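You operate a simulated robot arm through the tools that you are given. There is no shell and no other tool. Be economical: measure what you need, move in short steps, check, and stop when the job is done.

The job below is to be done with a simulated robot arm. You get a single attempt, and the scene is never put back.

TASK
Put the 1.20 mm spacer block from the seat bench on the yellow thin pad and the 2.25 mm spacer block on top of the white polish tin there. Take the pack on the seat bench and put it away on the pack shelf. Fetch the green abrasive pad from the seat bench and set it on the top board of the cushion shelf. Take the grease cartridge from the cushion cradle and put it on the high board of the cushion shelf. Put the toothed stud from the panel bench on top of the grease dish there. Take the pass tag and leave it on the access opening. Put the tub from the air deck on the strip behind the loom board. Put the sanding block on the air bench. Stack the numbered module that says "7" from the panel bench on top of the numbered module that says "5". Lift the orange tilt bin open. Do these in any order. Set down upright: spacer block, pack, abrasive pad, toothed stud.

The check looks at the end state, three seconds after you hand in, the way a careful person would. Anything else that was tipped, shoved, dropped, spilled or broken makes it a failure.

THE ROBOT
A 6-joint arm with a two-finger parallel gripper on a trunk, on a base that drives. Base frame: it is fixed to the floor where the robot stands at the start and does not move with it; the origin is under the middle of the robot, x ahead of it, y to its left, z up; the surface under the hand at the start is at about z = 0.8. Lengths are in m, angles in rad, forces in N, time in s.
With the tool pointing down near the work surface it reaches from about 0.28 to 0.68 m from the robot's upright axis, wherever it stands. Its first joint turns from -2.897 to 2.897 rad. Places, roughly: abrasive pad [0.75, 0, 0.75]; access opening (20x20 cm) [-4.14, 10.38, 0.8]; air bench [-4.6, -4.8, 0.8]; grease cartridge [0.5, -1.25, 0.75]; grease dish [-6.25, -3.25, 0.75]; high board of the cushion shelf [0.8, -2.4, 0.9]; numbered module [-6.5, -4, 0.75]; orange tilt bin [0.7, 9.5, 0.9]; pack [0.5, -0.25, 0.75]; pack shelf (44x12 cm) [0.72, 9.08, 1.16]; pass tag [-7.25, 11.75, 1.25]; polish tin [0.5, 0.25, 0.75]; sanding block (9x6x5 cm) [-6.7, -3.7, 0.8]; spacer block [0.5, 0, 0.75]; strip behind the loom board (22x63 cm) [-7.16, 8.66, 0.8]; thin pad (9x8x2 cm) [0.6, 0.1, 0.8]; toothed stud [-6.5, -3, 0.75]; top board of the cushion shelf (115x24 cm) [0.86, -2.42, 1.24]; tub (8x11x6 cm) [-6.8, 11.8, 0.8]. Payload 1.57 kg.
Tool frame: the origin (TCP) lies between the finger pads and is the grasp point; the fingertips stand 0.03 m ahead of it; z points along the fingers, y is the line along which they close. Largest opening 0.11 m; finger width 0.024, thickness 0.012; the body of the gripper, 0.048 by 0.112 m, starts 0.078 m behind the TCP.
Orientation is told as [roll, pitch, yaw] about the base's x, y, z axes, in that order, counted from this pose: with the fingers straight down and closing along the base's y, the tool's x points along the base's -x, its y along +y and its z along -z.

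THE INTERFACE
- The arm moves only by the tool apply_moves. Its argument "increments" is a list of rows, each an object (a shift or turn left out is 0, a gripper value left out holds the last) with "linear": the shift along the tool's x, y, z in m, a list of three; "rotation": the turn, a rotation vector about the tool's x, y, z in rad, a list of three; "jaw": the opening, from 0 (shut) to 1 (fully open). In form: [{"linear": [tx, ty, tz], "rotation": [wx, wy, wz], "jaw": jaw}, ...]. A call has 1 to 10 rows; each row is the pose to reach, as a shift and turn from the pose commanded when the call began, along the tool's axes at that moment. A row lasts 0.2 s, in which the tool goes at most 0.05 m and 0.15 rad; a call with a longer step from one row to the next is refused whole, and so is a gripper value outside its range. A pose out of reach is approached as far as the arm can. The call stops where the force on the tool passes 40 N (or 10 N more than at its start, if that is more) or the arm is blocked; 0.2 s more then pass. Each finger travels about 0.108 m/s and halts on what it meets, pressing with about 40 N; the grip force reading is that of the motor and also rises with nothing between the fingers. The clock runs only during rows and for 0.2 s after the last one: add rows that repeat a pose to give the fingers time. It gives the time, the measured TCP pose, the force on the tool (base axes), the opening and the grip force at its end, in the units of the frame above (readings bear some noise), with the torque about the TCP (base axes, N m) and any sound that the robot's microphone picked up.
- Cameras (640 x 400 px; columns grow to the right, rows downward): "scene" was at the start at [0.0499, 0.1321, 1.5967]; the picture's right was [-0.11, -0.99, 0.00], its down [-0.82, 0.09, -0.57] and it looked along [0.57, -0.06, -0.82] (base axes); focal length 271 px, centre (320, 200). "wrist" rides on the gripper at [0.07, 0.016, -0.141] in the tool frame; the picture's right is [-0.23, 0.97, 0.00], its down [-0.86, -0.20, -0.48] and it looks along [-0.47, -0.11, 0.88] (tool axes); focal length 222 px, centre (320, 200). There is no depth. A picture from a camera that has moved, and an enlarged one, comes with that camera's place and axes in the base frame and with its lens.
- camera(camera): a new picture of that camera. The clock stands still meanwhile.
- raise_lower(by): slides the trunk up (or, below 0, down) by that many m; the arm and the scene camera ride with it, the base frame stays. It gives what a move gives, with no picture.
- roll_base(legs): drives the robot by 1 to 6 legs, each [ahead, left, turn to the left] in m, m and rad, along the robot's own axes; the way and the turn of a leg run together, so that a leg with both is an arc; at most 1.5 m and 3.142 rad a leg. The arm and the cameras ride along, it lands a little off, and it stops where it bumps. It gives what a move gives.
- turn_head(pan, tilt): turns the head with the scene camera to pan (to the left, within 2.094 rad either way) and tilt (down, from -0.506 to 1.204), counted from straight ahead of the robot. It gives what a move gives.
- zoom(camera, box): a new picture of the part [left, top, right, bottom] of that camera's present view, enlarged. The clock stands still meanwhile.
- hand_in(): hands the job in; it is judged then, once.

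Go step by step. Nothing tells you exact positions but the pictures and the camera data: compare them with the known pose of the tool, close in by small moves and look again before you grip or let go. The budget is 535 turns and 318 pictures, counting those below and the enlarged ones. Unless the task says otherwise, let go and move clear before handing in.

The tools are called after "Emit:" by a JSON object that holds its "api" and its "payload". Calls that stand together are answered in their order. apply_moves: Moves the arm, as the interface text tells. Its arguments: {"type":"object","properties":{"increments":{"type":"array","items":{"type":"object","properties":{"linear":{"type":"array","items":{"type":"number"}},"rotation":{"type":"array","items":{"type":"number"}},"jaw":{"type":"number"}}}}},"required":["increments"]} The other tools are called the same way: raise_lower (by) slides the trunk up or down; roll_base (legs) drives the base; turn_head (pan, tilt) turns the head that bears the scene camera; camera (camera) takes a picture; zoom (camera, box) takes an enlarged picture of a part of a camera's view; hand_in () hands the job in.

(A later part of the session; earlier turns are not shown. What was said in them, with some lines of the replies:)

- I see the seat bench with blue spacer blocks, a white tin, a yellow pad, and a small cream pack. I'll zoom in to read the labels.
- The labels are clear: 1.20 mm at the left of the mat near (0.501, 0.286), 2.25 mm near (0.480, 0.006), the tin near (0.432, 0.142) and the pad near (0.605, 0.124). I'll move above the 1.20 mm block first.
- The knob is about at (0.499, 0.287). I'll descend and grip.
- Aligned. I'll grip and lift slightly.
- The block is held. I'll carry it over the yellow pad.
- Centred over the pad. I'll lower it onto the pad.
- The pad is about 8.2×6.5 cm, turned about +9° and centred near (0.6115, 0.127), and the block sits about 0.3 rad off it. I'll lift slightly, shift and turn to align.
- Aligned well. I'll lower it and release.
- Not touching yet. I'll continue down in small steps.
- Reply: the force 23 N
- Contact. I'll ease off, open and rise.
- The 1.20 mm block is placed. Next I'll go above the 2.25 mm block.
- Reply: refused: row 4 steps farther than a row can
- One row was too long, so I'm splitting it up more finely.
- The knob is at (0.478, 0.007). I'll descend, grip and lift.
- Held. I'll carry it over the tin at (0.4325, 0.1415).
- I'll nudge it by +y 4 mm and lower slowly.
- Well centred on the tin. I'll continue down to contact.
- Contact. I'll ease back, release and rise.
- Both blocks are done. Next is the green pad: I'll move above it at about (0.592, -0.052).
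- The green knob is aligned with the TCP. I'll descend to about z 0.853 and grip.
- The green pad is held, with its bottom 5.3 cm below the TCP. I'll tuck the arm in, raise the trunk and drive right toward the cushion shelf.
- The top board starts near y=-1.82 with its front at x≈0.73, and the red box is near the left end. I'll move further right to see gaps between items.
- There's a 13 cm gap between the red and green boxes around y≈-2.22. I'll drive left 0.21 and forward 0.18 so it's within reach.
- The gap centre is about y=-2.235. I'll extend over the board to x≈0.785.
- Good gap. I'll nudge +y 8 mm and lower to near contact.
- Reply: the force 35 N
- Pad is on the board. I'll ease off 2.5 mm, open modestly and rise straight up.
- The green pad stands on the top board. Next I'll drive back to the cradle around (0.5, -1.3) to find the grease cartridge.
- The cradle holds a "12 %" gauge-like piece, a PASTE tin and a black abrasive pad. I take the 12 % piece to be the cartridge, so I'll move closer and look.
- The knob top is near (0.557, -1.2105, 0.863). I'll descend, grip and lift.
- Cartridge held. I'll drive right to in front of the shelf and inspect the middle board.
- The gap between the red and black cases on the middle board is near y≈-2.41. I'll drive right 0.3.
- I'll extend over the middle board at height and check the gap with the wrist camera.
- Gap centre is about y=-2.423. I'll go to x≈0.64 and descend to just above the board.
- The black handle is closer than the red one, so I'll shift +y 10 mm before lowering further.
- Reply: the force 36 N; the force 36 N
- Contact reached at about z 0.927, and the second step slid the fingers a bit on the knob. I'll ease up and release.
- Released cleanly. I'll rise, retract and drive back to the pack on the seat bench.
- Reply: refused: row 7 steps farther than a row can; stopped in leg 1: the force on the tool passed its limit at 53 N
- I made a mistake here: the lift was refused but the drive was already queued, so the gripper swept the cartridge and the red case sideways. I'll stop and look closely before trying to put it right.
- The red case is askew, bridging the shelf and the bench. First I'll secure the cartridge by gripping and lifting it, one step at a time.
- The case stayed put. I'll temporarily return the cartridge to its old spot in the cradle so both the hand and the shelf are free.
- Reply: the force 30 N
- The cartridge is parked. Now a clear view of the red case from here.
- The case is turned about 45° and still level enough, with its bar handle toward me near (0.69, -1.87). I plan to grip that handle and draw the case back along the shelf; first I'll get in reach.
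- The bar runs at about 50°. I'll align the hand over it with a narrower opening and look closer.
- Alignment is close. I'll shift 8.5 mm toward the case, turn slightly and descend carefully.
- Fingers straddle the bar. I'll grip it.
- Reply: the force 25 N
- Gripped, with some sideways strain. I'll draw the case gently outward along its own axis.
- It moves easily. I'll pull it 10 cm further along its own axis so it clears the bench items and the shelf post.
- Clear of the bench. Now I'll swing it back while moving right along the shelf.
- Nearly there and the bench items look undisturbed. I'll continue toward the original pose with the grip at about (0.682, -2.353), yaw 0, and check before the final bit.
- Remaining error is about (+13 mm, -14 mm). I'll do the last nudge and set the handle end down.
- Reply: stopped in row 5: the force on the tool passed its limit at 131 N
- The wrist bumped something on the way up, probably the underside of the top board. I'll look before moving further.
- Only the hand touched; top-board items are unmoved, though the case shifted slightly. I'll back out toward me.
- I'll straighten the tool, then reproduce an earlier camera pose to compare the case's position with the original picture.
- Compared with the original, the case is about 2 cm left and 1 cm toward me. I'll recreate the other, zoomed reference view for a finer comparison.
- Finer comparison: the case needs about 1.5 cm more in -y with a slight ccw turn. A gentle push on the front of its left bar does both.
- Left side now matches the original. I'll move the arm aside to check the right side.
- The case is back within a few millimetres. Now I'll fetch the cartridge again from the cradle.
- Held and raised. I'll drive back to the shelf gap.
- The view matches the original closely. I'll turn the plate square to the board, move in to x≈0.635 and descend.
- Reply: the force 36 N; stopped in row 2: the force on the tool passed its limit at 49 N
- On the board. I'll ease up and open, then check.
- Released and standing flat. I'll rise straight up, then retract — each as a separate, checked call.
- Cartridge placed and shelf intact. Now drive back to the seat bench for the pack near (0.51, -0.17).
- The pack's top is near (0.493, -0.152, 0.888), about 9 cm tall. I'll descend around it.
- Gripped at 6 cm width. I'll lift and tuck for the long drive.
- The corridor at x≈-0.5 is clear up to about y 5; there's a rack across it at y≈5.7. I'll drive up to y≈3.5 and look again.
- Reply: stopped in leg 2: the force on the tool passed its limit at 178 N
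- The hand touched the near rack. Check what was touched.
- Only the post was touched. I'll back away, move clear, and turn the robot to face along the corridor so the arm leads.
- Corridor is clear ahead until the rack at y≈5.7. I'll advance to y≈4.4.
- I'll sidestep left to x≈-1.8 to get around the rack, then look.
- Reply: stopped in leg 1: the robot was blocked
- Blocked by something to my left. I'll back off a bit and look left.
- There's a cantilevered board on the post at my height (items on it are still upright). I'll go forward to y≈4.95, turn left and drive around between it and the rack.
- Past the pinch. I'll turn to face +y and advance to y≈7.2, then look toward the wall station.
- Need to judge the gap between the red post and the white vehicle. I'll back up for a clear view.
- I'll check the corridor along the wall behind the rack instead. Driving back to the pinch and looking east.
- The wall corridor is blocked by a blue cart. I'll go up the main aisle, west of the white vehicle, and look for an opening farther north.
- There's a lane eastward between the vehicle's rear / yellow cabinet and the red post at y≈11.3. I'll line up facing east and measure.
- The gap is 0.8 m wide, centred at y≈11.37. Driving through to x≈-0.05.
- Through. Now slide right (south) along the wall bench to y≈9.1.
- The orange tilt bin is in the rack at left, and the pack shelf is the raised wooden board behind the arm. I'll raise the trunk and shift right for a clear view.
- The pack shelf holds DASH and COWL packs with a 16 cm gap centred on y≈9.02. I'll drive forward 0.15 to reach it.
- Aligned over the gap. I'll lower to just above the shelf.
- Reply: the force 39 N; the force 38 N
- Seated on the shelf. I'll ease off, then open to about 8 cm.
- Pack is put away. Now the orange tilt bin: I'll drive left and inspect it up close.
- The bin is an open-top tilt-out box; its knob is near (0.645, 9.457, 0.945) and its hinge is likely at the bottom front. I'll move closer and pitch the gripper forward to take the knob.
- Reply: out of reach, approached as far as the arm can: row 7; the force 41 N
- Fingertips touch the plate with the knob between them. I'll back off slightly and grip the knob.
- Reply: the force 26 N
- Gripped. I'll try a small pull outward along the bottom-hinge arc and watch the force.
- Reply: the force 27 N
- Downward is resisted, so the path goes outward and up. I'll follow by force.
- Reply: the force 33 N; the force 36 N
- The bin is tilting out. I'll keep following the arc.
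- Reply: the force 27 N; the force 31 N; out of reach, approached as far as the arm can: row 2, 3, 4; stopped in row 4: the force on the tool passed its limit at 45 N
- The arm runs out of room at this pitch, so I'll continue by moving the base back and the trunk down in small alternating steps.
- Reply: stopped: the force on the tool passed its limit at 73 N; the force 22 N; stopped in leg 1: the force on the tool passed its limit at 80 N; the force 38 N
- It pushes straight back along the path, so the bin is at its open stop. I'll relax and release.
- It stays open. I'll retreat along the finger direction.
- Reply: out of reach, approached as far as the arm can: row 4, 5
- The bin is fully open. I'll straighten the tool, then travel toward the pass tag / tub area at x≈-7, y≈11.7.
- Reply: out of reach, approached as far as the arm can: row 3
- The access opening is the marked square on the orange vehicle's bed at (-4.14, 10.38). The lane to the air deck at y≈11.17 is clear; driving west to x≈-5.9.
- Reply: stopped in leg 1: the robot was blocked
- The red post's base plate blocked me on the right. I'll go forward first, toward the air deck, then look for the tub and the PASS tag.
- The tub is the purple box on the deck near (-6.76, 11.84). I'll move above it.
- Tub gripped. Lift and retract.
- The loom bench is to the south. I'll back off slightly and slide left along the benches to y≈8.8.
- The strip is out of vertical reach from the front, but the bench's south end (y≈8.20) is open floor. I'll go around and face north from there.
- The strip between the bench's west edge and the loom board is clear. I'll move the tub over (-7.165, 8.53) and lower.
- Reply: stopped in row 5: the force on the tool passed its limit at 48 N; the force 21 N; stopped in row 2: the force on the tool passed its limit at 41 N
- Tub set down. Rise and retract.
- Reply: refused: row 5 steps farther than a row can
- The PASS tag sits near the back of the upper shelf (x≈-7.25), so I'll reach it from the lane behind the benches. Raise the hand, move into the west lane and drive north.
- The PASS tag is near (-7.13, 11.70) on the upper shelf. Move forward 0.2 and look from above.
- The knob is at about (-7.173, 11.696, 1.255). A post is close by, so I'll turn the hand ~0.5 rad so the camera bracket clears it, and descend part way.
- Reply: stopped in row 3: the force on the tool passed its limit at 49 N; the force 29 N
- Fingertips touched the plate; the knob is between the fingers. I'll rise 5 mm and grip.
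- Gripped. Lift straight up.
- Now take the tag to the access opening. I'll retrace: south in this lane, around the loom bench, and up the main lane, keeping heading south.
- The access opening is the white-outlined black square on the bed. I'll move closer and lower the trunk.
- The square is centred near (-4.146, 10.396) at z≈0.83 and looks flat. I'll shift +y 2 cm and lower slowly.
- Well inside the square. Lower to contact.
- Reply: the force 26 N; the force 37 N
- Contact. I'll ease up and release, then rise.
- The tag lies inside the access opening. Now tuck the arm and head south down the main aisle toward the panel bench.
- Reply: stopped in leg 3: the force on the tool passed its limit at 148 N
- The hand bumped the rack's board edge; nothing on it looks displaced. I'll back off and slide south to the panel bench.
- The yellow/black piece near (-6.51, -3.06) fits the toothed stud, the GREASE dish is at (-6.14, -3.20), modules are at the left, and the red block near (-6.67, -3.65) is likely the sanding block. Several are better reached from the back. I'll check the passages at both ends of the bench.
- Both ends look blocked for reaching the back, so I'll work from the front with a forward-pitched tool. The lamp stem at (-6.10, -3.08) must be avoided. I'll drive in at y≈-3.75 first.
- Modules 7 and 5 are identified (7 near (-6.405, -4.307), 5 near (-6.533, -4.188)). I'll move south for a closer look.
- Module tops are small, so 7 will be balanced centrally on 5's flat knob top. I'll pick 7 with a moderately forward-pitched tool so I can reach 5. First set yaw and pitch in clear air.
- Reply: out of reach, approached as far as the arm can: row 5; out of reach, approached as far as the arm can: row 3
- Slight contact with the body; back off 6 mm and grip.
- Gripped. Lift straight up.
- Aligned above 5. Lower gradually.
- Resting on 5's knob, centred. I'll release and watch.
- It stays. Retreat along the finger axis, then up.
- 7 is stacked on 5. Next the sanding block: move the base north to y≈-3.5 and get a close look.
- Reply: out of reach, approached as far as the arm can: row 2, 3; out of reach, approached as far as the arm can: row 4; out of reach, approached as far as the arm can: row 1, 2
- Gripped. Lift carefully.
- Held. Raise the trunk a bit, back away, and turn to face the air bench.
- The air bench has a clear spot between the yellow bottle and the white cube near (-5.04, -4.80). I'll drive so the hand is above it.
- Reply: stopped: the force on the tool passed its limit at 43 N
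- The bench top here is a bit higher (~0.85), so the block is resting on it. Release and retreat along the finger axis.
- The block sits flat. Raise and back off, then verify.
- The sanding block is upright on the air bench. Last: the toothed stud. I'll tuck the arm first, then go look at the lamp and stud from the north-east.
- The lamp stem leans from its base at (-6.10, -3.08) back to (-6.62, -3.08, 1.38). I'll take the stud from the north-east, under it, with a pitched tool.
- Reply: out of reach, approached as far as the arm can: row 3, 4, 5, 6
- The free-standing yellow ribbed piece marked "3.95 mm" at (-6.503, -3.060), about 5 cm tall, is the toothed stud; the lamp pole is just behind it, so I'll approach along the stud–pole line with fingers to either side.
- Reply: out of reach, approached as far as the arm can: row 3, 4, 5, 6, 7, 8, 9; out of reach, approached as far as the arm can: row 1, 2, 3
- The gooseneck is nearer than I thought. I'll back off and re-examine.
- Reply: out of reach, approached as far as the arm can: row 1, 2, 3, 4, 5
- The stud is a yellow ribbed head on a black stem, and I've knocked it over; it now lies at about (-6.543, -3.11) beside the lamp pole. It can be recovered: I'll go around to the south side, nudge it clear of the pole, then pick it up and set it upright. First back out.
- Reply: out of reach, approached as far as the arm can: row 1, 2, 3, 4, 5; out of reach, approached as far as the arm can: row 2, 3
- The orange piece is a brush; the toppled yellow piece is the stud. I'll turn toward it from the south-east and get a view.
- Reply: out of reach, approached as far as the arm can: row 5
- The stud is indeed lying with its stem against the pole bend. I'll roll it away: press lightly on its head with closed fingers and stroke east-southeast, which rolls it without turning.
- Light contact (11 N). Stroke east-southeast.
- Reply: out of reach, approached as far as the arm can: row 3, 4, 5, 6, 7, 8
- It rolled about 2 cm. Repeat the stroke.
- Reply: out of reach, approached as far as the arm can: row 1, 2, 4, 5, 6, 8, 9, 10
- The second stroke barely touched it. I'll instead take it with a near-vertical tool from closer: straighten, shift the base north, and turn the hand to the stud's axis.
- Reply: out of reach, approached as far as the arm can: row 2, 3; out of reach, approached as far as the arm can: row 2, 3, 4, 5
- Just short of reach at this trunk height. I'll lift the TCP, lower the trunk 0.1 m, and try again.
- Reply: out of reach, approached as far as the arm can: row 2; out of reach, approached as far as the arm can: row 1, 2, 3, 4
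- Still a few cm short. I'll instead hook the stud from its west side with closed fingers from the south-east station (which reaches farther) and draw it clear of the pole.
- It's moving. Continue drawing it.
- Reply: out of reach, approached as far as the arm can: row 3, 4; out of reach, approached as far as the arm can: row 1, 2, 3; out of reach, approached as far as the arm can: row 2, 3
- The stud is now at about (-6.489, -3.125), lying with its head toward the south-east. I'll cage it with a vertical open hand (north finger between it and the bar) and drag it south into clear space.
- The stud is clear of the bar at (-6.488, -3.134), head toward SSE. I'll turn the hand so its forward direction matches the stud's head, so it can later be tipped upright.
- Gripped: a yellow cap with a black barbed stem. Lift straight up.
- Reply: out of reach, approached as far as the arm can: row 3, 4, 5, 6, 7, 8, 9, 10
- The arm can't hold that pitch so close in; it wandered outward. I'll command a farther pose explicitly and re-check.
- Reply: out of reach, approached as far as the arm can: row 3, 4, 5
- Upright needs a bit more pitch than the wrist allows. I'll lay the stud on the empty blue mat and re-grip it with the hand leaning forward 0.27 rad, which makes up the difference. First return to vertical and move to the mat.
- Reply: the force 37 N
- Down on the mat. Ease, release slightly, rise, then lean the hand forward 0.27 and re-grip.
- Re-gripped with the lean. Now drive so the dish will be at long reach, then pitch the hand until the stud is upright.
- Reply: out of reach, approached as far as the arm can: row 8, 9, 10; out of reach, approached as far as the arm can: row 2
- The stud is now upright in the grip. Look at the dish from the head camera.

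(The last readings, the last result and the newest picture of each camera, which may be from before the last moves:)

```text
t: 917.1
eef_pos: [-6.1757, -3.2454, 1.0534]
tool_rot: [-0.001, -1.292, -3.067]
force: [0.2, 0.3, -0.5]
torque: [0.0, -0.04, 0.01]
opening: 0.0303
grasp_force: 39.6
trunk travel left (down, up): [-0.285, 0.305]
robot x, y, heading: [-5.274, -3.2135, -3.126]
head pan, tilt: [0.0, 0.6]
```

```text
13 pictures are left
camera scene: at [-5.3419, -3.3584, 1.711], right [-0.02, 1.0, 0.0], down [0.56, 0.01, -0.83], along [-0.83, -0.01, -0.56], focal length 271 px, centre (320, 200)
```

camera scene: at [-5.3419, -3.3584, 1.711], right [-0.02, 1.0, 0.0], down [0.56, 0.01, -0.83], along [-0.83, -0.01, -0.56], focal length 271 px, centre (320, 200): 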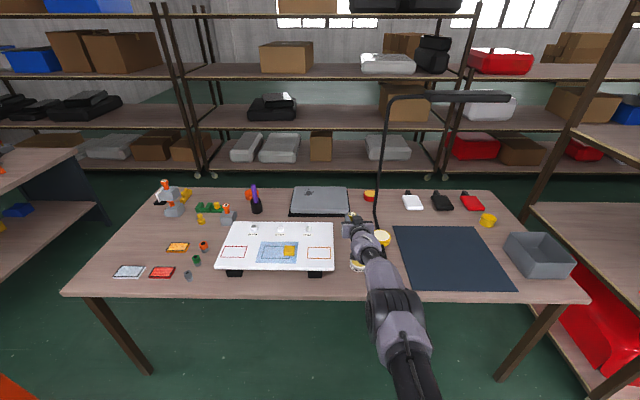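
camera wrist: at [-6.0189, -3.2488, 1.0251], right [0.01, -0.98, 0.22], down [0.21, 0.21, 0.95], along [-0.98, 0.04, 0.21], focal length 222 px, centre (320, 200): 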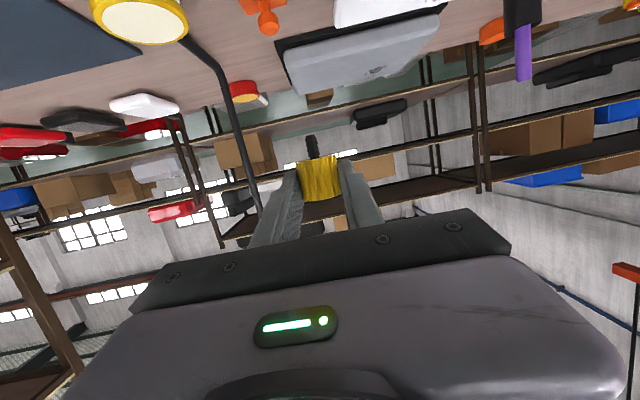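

Emit:
{"api": "roll_base", "payload": {"legs": [[-0.036, -0.042, 0]]}}

Emit:
{"api": "raise_lower", "payload": {"by": -0.13}}

Emit:
{"api": "zoom", "payload": {"camera": "scene", "box": [310, 200, 420, 290]}}

Emit:
{"api": "camera", "payload": {"camera": "wrist"}}

```text
t: 918.1
eef_pos: [-6.1385, -3.2017, 1.0546]
tool_rot: [0.001, -1.293, -3.07]
force: [0.4, 0.6, 0.1]
torque: [-0.05, -0.02, 0.01]
opening: 0.0307
grasp_force: 39.6
trunk travel left (down, up): [-0.285, 0.305]
robot x, y, heading: [-5.2442, -3.1752, -3.122]
head pan, tilt: [0.0, 0.6]
```

```text
t: 919.6
eef_pos: [-6.1403, -3.2036, 0.9238]
tool_rot: [-0.001, -1.294, -3.067]
force: [0.6, 0.7, -0.3]
torque: [-0.02, -0.01, 0.02]
opening: 0.0306
grasp_force: 39.6
trunk travel left (down, up): [-0.155, 0.435]
robot x, y, heading: [-5.2378, -3.1738, -3.128]
head pan, tilt: [0.0, 0.6]
```

```text
4.44 times, centred on (365, 245) of scene
camera zoom: at [-5.3067, -3.3158, 1.581], right [-0.02, 1.0, 0.0], down [0.56, 0.01, -0.83], along [-0.82, -0.01, -0.56], focal length 1204 px, centre (120, 0)
```

zoom: 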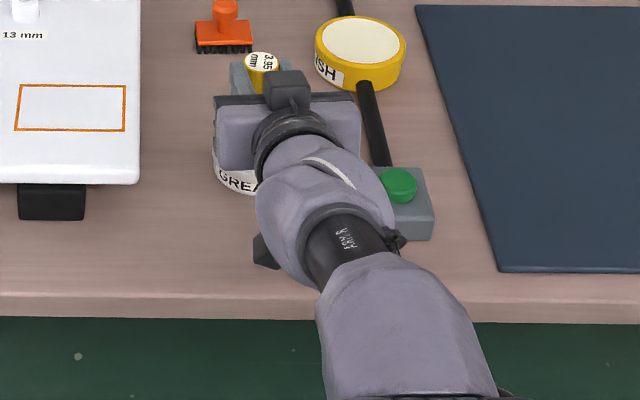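

```text
11 pictures are left
camera wrist: at [-5.9848, -3.207, 0.8952], right [0.01, -0.98, 0.22], down [0.21, 0.21, 0.95], along [-0.98, 0.04, 0.21], focal length 222 px, centre (320, 200)
```

wrist: 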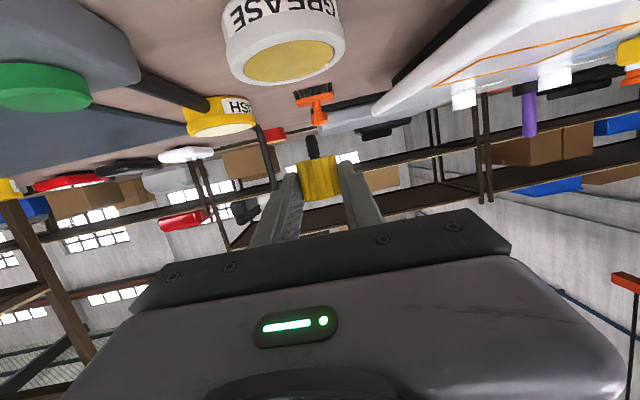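

The label faces up and the stem points down over the dish. Small base correction, then lower with the trunk in small steps.

Emit:
{"api": "roll_base", "payload": {"legs": [[-0.009, 0, 0]]}}

Emit:
{"api": "raise_lower", "payload": {"by": -0.034}}

Emit:
{"api": "camera", "payload": {"camera": "wrist"}}

```text
t: 920.4
eef_pos: [-6.1309, -3.2018, 0.9239]
tool_rot: [-0.002, -1.293, -3.066]
force: [0.3, -0.2, -0.4]
torque: [0.03, -0.01, 0.02]
opening: 0.0305
grasp_force: 39.3
trunk travel left (down, up): [-0.155, 0.435]
robot x, y, heading: [-5.2308, -3.177, -3.123]
head pan, tilt: [0.0, 0.6]
```

```text
t: 921.2
eef_pos: [-6.1313, -3.2029, 0.8892]
tool_rot: [-0.003, -1.29, -3.066]
force: [-0.2, -0.2, -0.1]
torque: [0.01, 0.04, 0.02]
opening: 0.03
grasp_force: 39.5
trunk travel left (down, up): [-0.121, 0.469]
robot x, y, heading: [-5.2329, -3.1723, -3.126]
head pan, tilt: [0.0, 0.6]
```

```text
10 pictures are left
camera wrist: at [-5.9758, -3.2068, 0.8611], right [0.01, -0.98, 0.22], down [0.21, 0.21, 0.95], along [-0.98, 0.04, 0.21], focal length 222 px, centre (320, 200)
```

wrist: 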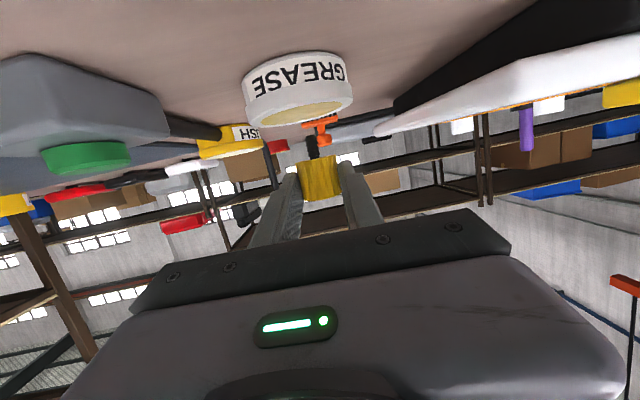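

Emit:
{"api": "raise_lower", "payload": {"by": -0.008}}

Emit:
{"api": "zoom", "payload": {"camera": "wrist", "box": [220, 50, 400, 200]}}

```text
t: 921.7
eef_pos: [-6.1311, -3.2027, 0.8805]
tool_rot: [-0.003, -1.292, -3.065]
force: [0.0, 0.4, 0.5]
torque: [0.0, -0.02, -0.01]
opening: 0.0305
grasp_force: 39.4
trunk travel left (down, up): [-0.113, 0.477]
robot x, y, heading: [-5.2322, -3.1766, -3.12]
head pan, tilt: [0.0, 0.6]
```

```text
2.67 times, centred on (310, 125) of wrist
camera zoom: at [-5.9758, -3.2068, 0.853], right [0.01, -0.98, 0.22], down [0.21, 0.21, 0.95], along [-0.98, 0.04, 0.21], focal length 592 px, centre (347, 400)
```

zoom: 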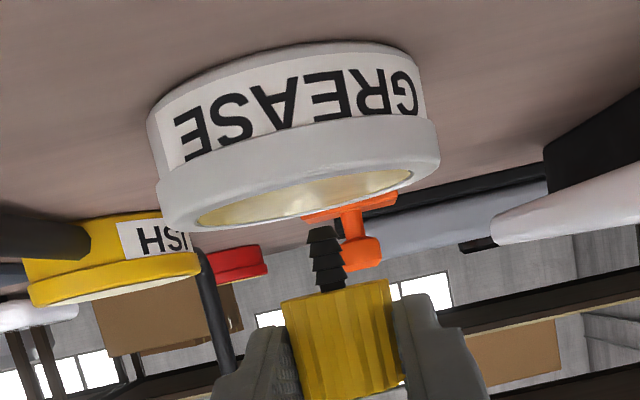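

The stem is about 2 cm beyond the dish centre. I'll correct by backing the base 18 mm, then check.

Emit:
{"api": "roll_base", "payload": {"legs": [[-0.018, 0, 0]]}}

Emit:
{"api": "zoom", "payload": {"camera": "wrist", "box": [220, 50, 400, 200]}}

```text
t: 922.5
eef_pos: [-6.1126, -3.2014, 0.8819]
tool_rot: [-0.002, -1.293, -3.066]
force: [0.6, 0.4, -0.1]
torque: [0.01, -0.01, 0.03]
opening: 0.0304
grasp_force: 39.3
trunk travel left (down, up): [-0.113, 0.477]
robot x, y, heading: [-5.2131, -3.1721, -3.13]
head pan, tilt: [0.0, 0.6]
```

```text
2.67 times, centred on (310, 125) of wrist
camera zoom: at [-5.9576, -3.2065, 0.8533], right [0.01, -0.98, 0.22], down [0.21, 0.21, 0.95], along [-0.98, 0.04, 0.21], focal length 592 px, centre (347, 400)
```

zoom: 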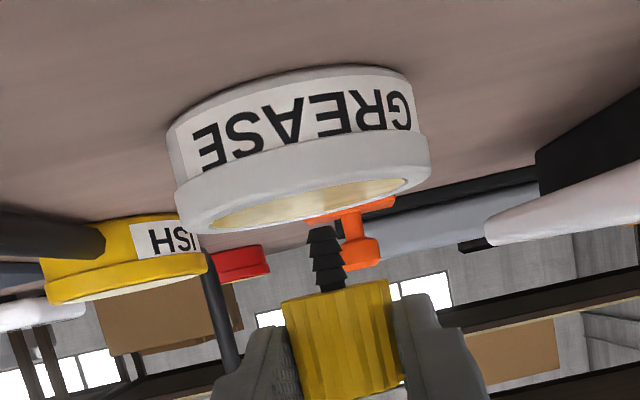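

Emit:
{"api": "roll_base", "payload": {"legs": [[0.01, 0, 0]]}}

Emit:
{"api": "raise_lower", "payload": {"by": -0.006}}

Emit:
{"api": "zoom", "payload": {"camera": "wrist", "box": [220, 50, 400, 200]}}

```text
t: 923.3
eef_pos: [-6.1219, -3.2025, 0.8805]
tool_rot: [-0.002, -1.292, -3.067]
force: [-0.7, -0.1, -1.3]
torque: [-0.01, -0.01, 0.0]
opening: 0.0305
grasp_force: 39.8
trunk travel left (down, up): [-0.113, 0.477]
robot x, y, heading: [-5.2187, -3.1741, -3.125]
head pan, tilt: [0.0, 0.6]
```

```text
t: 923.8
eef_pos: [-6.1224, -3.2025, 0.8751]
tool_rot: [0.001, -1.291, -3.067]
force: [0.6, 0.1, -1.2]
torque: [0.01, -0.01, 0.0]
opening: 0.0303
grasp_force: 39.6
trunk travel left (down, up): [-0.107, 0.483]
robot x, y, heading: [-5.2187, -3.1747, -3.127]
head pan, tilt: [0.0, 0.6]
```

```text
2.67 times, centred on (310, 125) of wrist
camera zoom: at [-5.9678, -3.2065, 0.8469], right [0.01, -0.98, 0.22], down [0.21, 0.21, 0.95], along [-0.98, 0.04, 0.21], focal length 592 px, centre (347, 400)
```

zoom: 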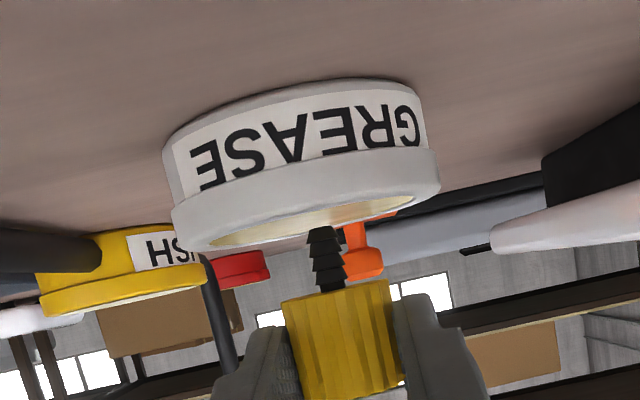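

The stem is now within the dish outline. Lower in tiny steps to contact.

Emit:
{"api": "raise_lower", "payload": {"by": -0.003}}

Emit:
{"api": "raise_lower", "payload": {"by": -0.002}}

Emit:
{"api": "raise_lower", "payload": {"by": -0.002}}

```text
t: 924.3
eef_pos: [-6.1231, -3.2017, 0.8726]
tool_rot: [0.001, -1.292, -3.065]
force: [0.4, -0.6, 0.1]
torque: [0.0, -0.01, 0.02]
opening: 0.0303
grasp_force: 39.2
trunk travel left (down, up): [-0.104, 0.486]
robot x, y, heading: [-5.2247, -3.1735, -3.125]
head pan, tilt: [0.0, 0.6]
```

```text
t: 924.9
eef_pos: [-6.1232, -3.2026, 0.8715]
tool_rot: [-0.001, -1.294, -3.069]
force: [-0.5, 0.6, 4.8]
torque: [0.05, 0.11, -0.02]
opening: 0.0304
grasp_force: 39.7
trunk travel left (down, up): [-0.102, 0.488]
robot x, y, heading: [-5.2218, -3.1747, -3.124]
head pan, tilt: [0.0, 0.6]
```

```text
t: 925.4
eef_pos: [-6.1226, -3.2021, 0.8712]
tool_rot: [0.0, -1.297, -3.069]
force: [-3.9, 0.4, 14.1]
torque: [-0.02, 0.43, 0.0]
opening: 0.0303
grasp_force: 39.8
trunk travel left (down, up): [-0.1, 0.49]
robot x, y, heading: [-5.2227, -3.1764, -3.127]
head pan, tilt: [0.0, 0.6]
```

Emit:
{"api": "raise_lower", "payload": {"by": 0.0018}}

Emit:
{"api": "zoom", "payload": {"camera": "wrist", "box": [220, 50, 400, 200]}}

```text
t: 925.9
eef_pos: [-6.1214, -3.2012, 0.8713]
tool_rot: [-0.002, -1.295, -3.067]
force: [-3.4, -0.6, 13.0]
torque: [0.0, 0.41, -0.03]
opening: 0.0305
grasp_force: 40.0
trunk travel left (down, up): [-0.102, 0.488]
robot x, y, heading: [-5.2236, -3.1746, -3.129]
head pan, tilt: [0.0, 0.6]
```

```text
2.67 times, centred on (310, 125) of wrist
camera zoom: at [-5.9673, -3.2066, 0.8428], right [0.01, -0.98, 0.22], down [0.21, 0.21, 0.95], along [-0.98, 0.04, 0.21], focal length 592 px, centre (347, 400)
```

zoom: 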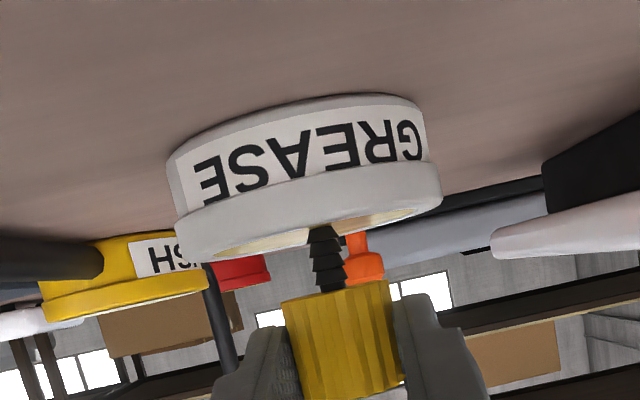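

Emit:
{"api": "raise_lower", "payload": {"by": 0.0025}}

```text
t: 926.4
eef_pos: [-6.121, -3.2024, 0.8711]
tool_rot: [-0.005, -1.29, -3.064]
force: [0.2, 0.1, 4.9]
torque: [-0.04, 0.1, -0.02]
opening: 0.0306
grasp_force: 39.8
trunk travel left (down, up): [-0.104, 0.486]
robot x, y, heading: [-5.224, -3.1731, -3.124]
head pan, tilt: [0.0, 0.6]
```

Light contact. Release gradually.

Emit:
{"api": "apply_moves", "payload": {"increments": [{"jaw": 0.29}, {"jaw": 0.31}, {"jaw": 0.34}, {"jaw": 0.4}, {"jaw": 0.46}, {"jaw": 0.46}]}}

Emit:
{"api": "zoom", "payload": {"camera": "wrist", "box": [220, 50, 400, 240]}}

```text
t: 927.8
eef_pos: [-6.1236, -3.2024, 0.8716]
tool_rot: [-0.001, -1.292, -3.066]
force: [-0.3, -0.2, 1.0]
torque: [0.04, 0.03, -0.02]
opening: 0.0505
grasp_force: 0.1
trunk travel left (down, up): [-0.104, 0.486]
robot x, y, heading: [-5.2212, -3.1747, -3.123]
head pan, tilt: [0.0, 0.6]
```

```text
2.11 times, centred on (310, 145) of wrist
camera zoom: at [-5.9679, -3.2066, 0.8442], right [0.01, -0.98, 0.22], down [0.21, 0.21, 0.95], along [-0.98, 0.04, 0.21], focal length 468 px, centre (341, 316)
```

zoom: 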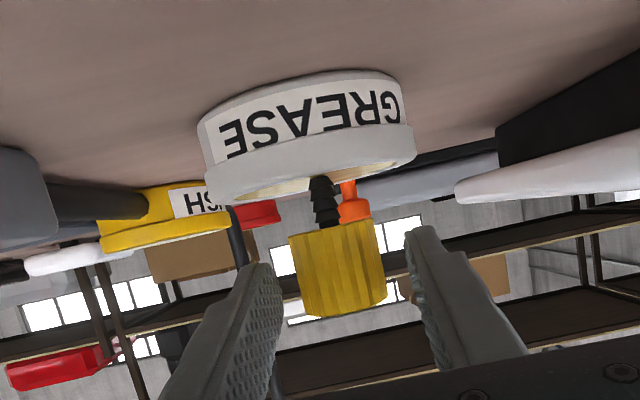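

It stands upright on the dish. Open wider, then back straight out.

Emit:
{"api": "apply_moves", "payload": {"increments": [{"jaw": 0.6}, {"jaw": 0.75}, {"jaw": 0.75}]}}

Emit:
{"api": "roll_base", "payload": {"legs": [[-0.3, 0, 0]]}}

Emit:
{"api": "zoom", "payload": {"camera": "scene", "box": [120, 150, 440, 320]}}

```text
t: 928.6
eef_pos: [-6.1242, -3.2024, 0.8727]
tool_rot: [-0.001, -1.293, -3.066]
force: [0.3, 0.4, -0.1]
torque: [0.05, -0.03, -0.02]
opening: 0.0826
grasp_force: 0.1
trunk travel left (down, up): [-0.104, 0.486]
robot x, y, heading: [-5.2207, -3.1721, -3.121]
head pan, tilt: [0.0, 0.6]
```

```text
t: 930.7
eef_pos: [-5.8209, -3.1966, 0.8736]
tool_rot: [-0.003, -1.292, -3.069]
force: [-0.4, 0.5, -0.2]
torque: [0.02, 0.0, -0.03]
opening: 0.0822
grasp_force: 0.1
trunk travel left (down, up): [-0.104, 0.486]
robot x, y, heading: [-4.9207, -3.1701, -3.13]
head pan, tilt: [0.0, 0.6]
```

```text
2.00 times, centred on (280, 235) of scene
camera zoom: at [-4.9878, -3.3106, 1.5303], right [-0.02, 1.0, 0.0], down [0.56, 0.01, -0.83], along [-0.83, -0.01, -0.56], focal length 542 px, centre (400, 130)
```

zoom: 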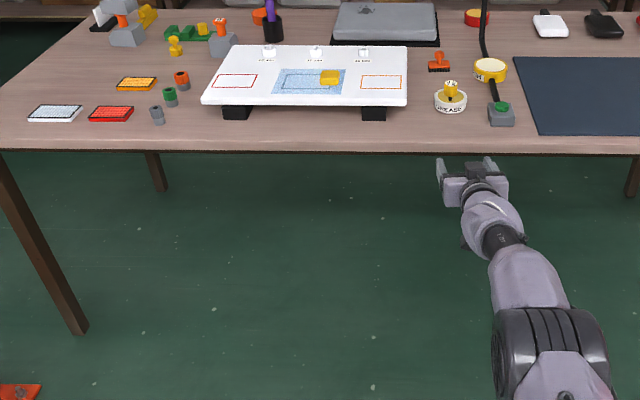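

Checking the last view, the stud stands upright on the grease dish and 7 is still stacked on 5. The arm is clear, so I'm handing in.

Emit:
{"api": "hand_in", "payload": {}}

```text
The job is handed in.
```

I carried out all ten steps and handed the job in, but two mishaps along the way may count against it.

- **Red case:** while placing the grease cartridge, I dragged the red case along the cushion shelf. I put it back to within a few millimetres of where it was, judging by camera.
- **Toothed stud:** I knocked it over while reaching for it. It now stands upright on the grease dish.

The hand also hit two storage racks, the underside of the cushion shelf's top board, and a board on one of the posts. The pictures showed nothing displaced there.

Two items were my best reading of the scene. I took the piece marked "12 %" as the grease cartridge and the yellow piece marked "3.95 mm" as the toothed stud. Module 7 rests on the knob of module 5, because the module tops had no flat space for it.
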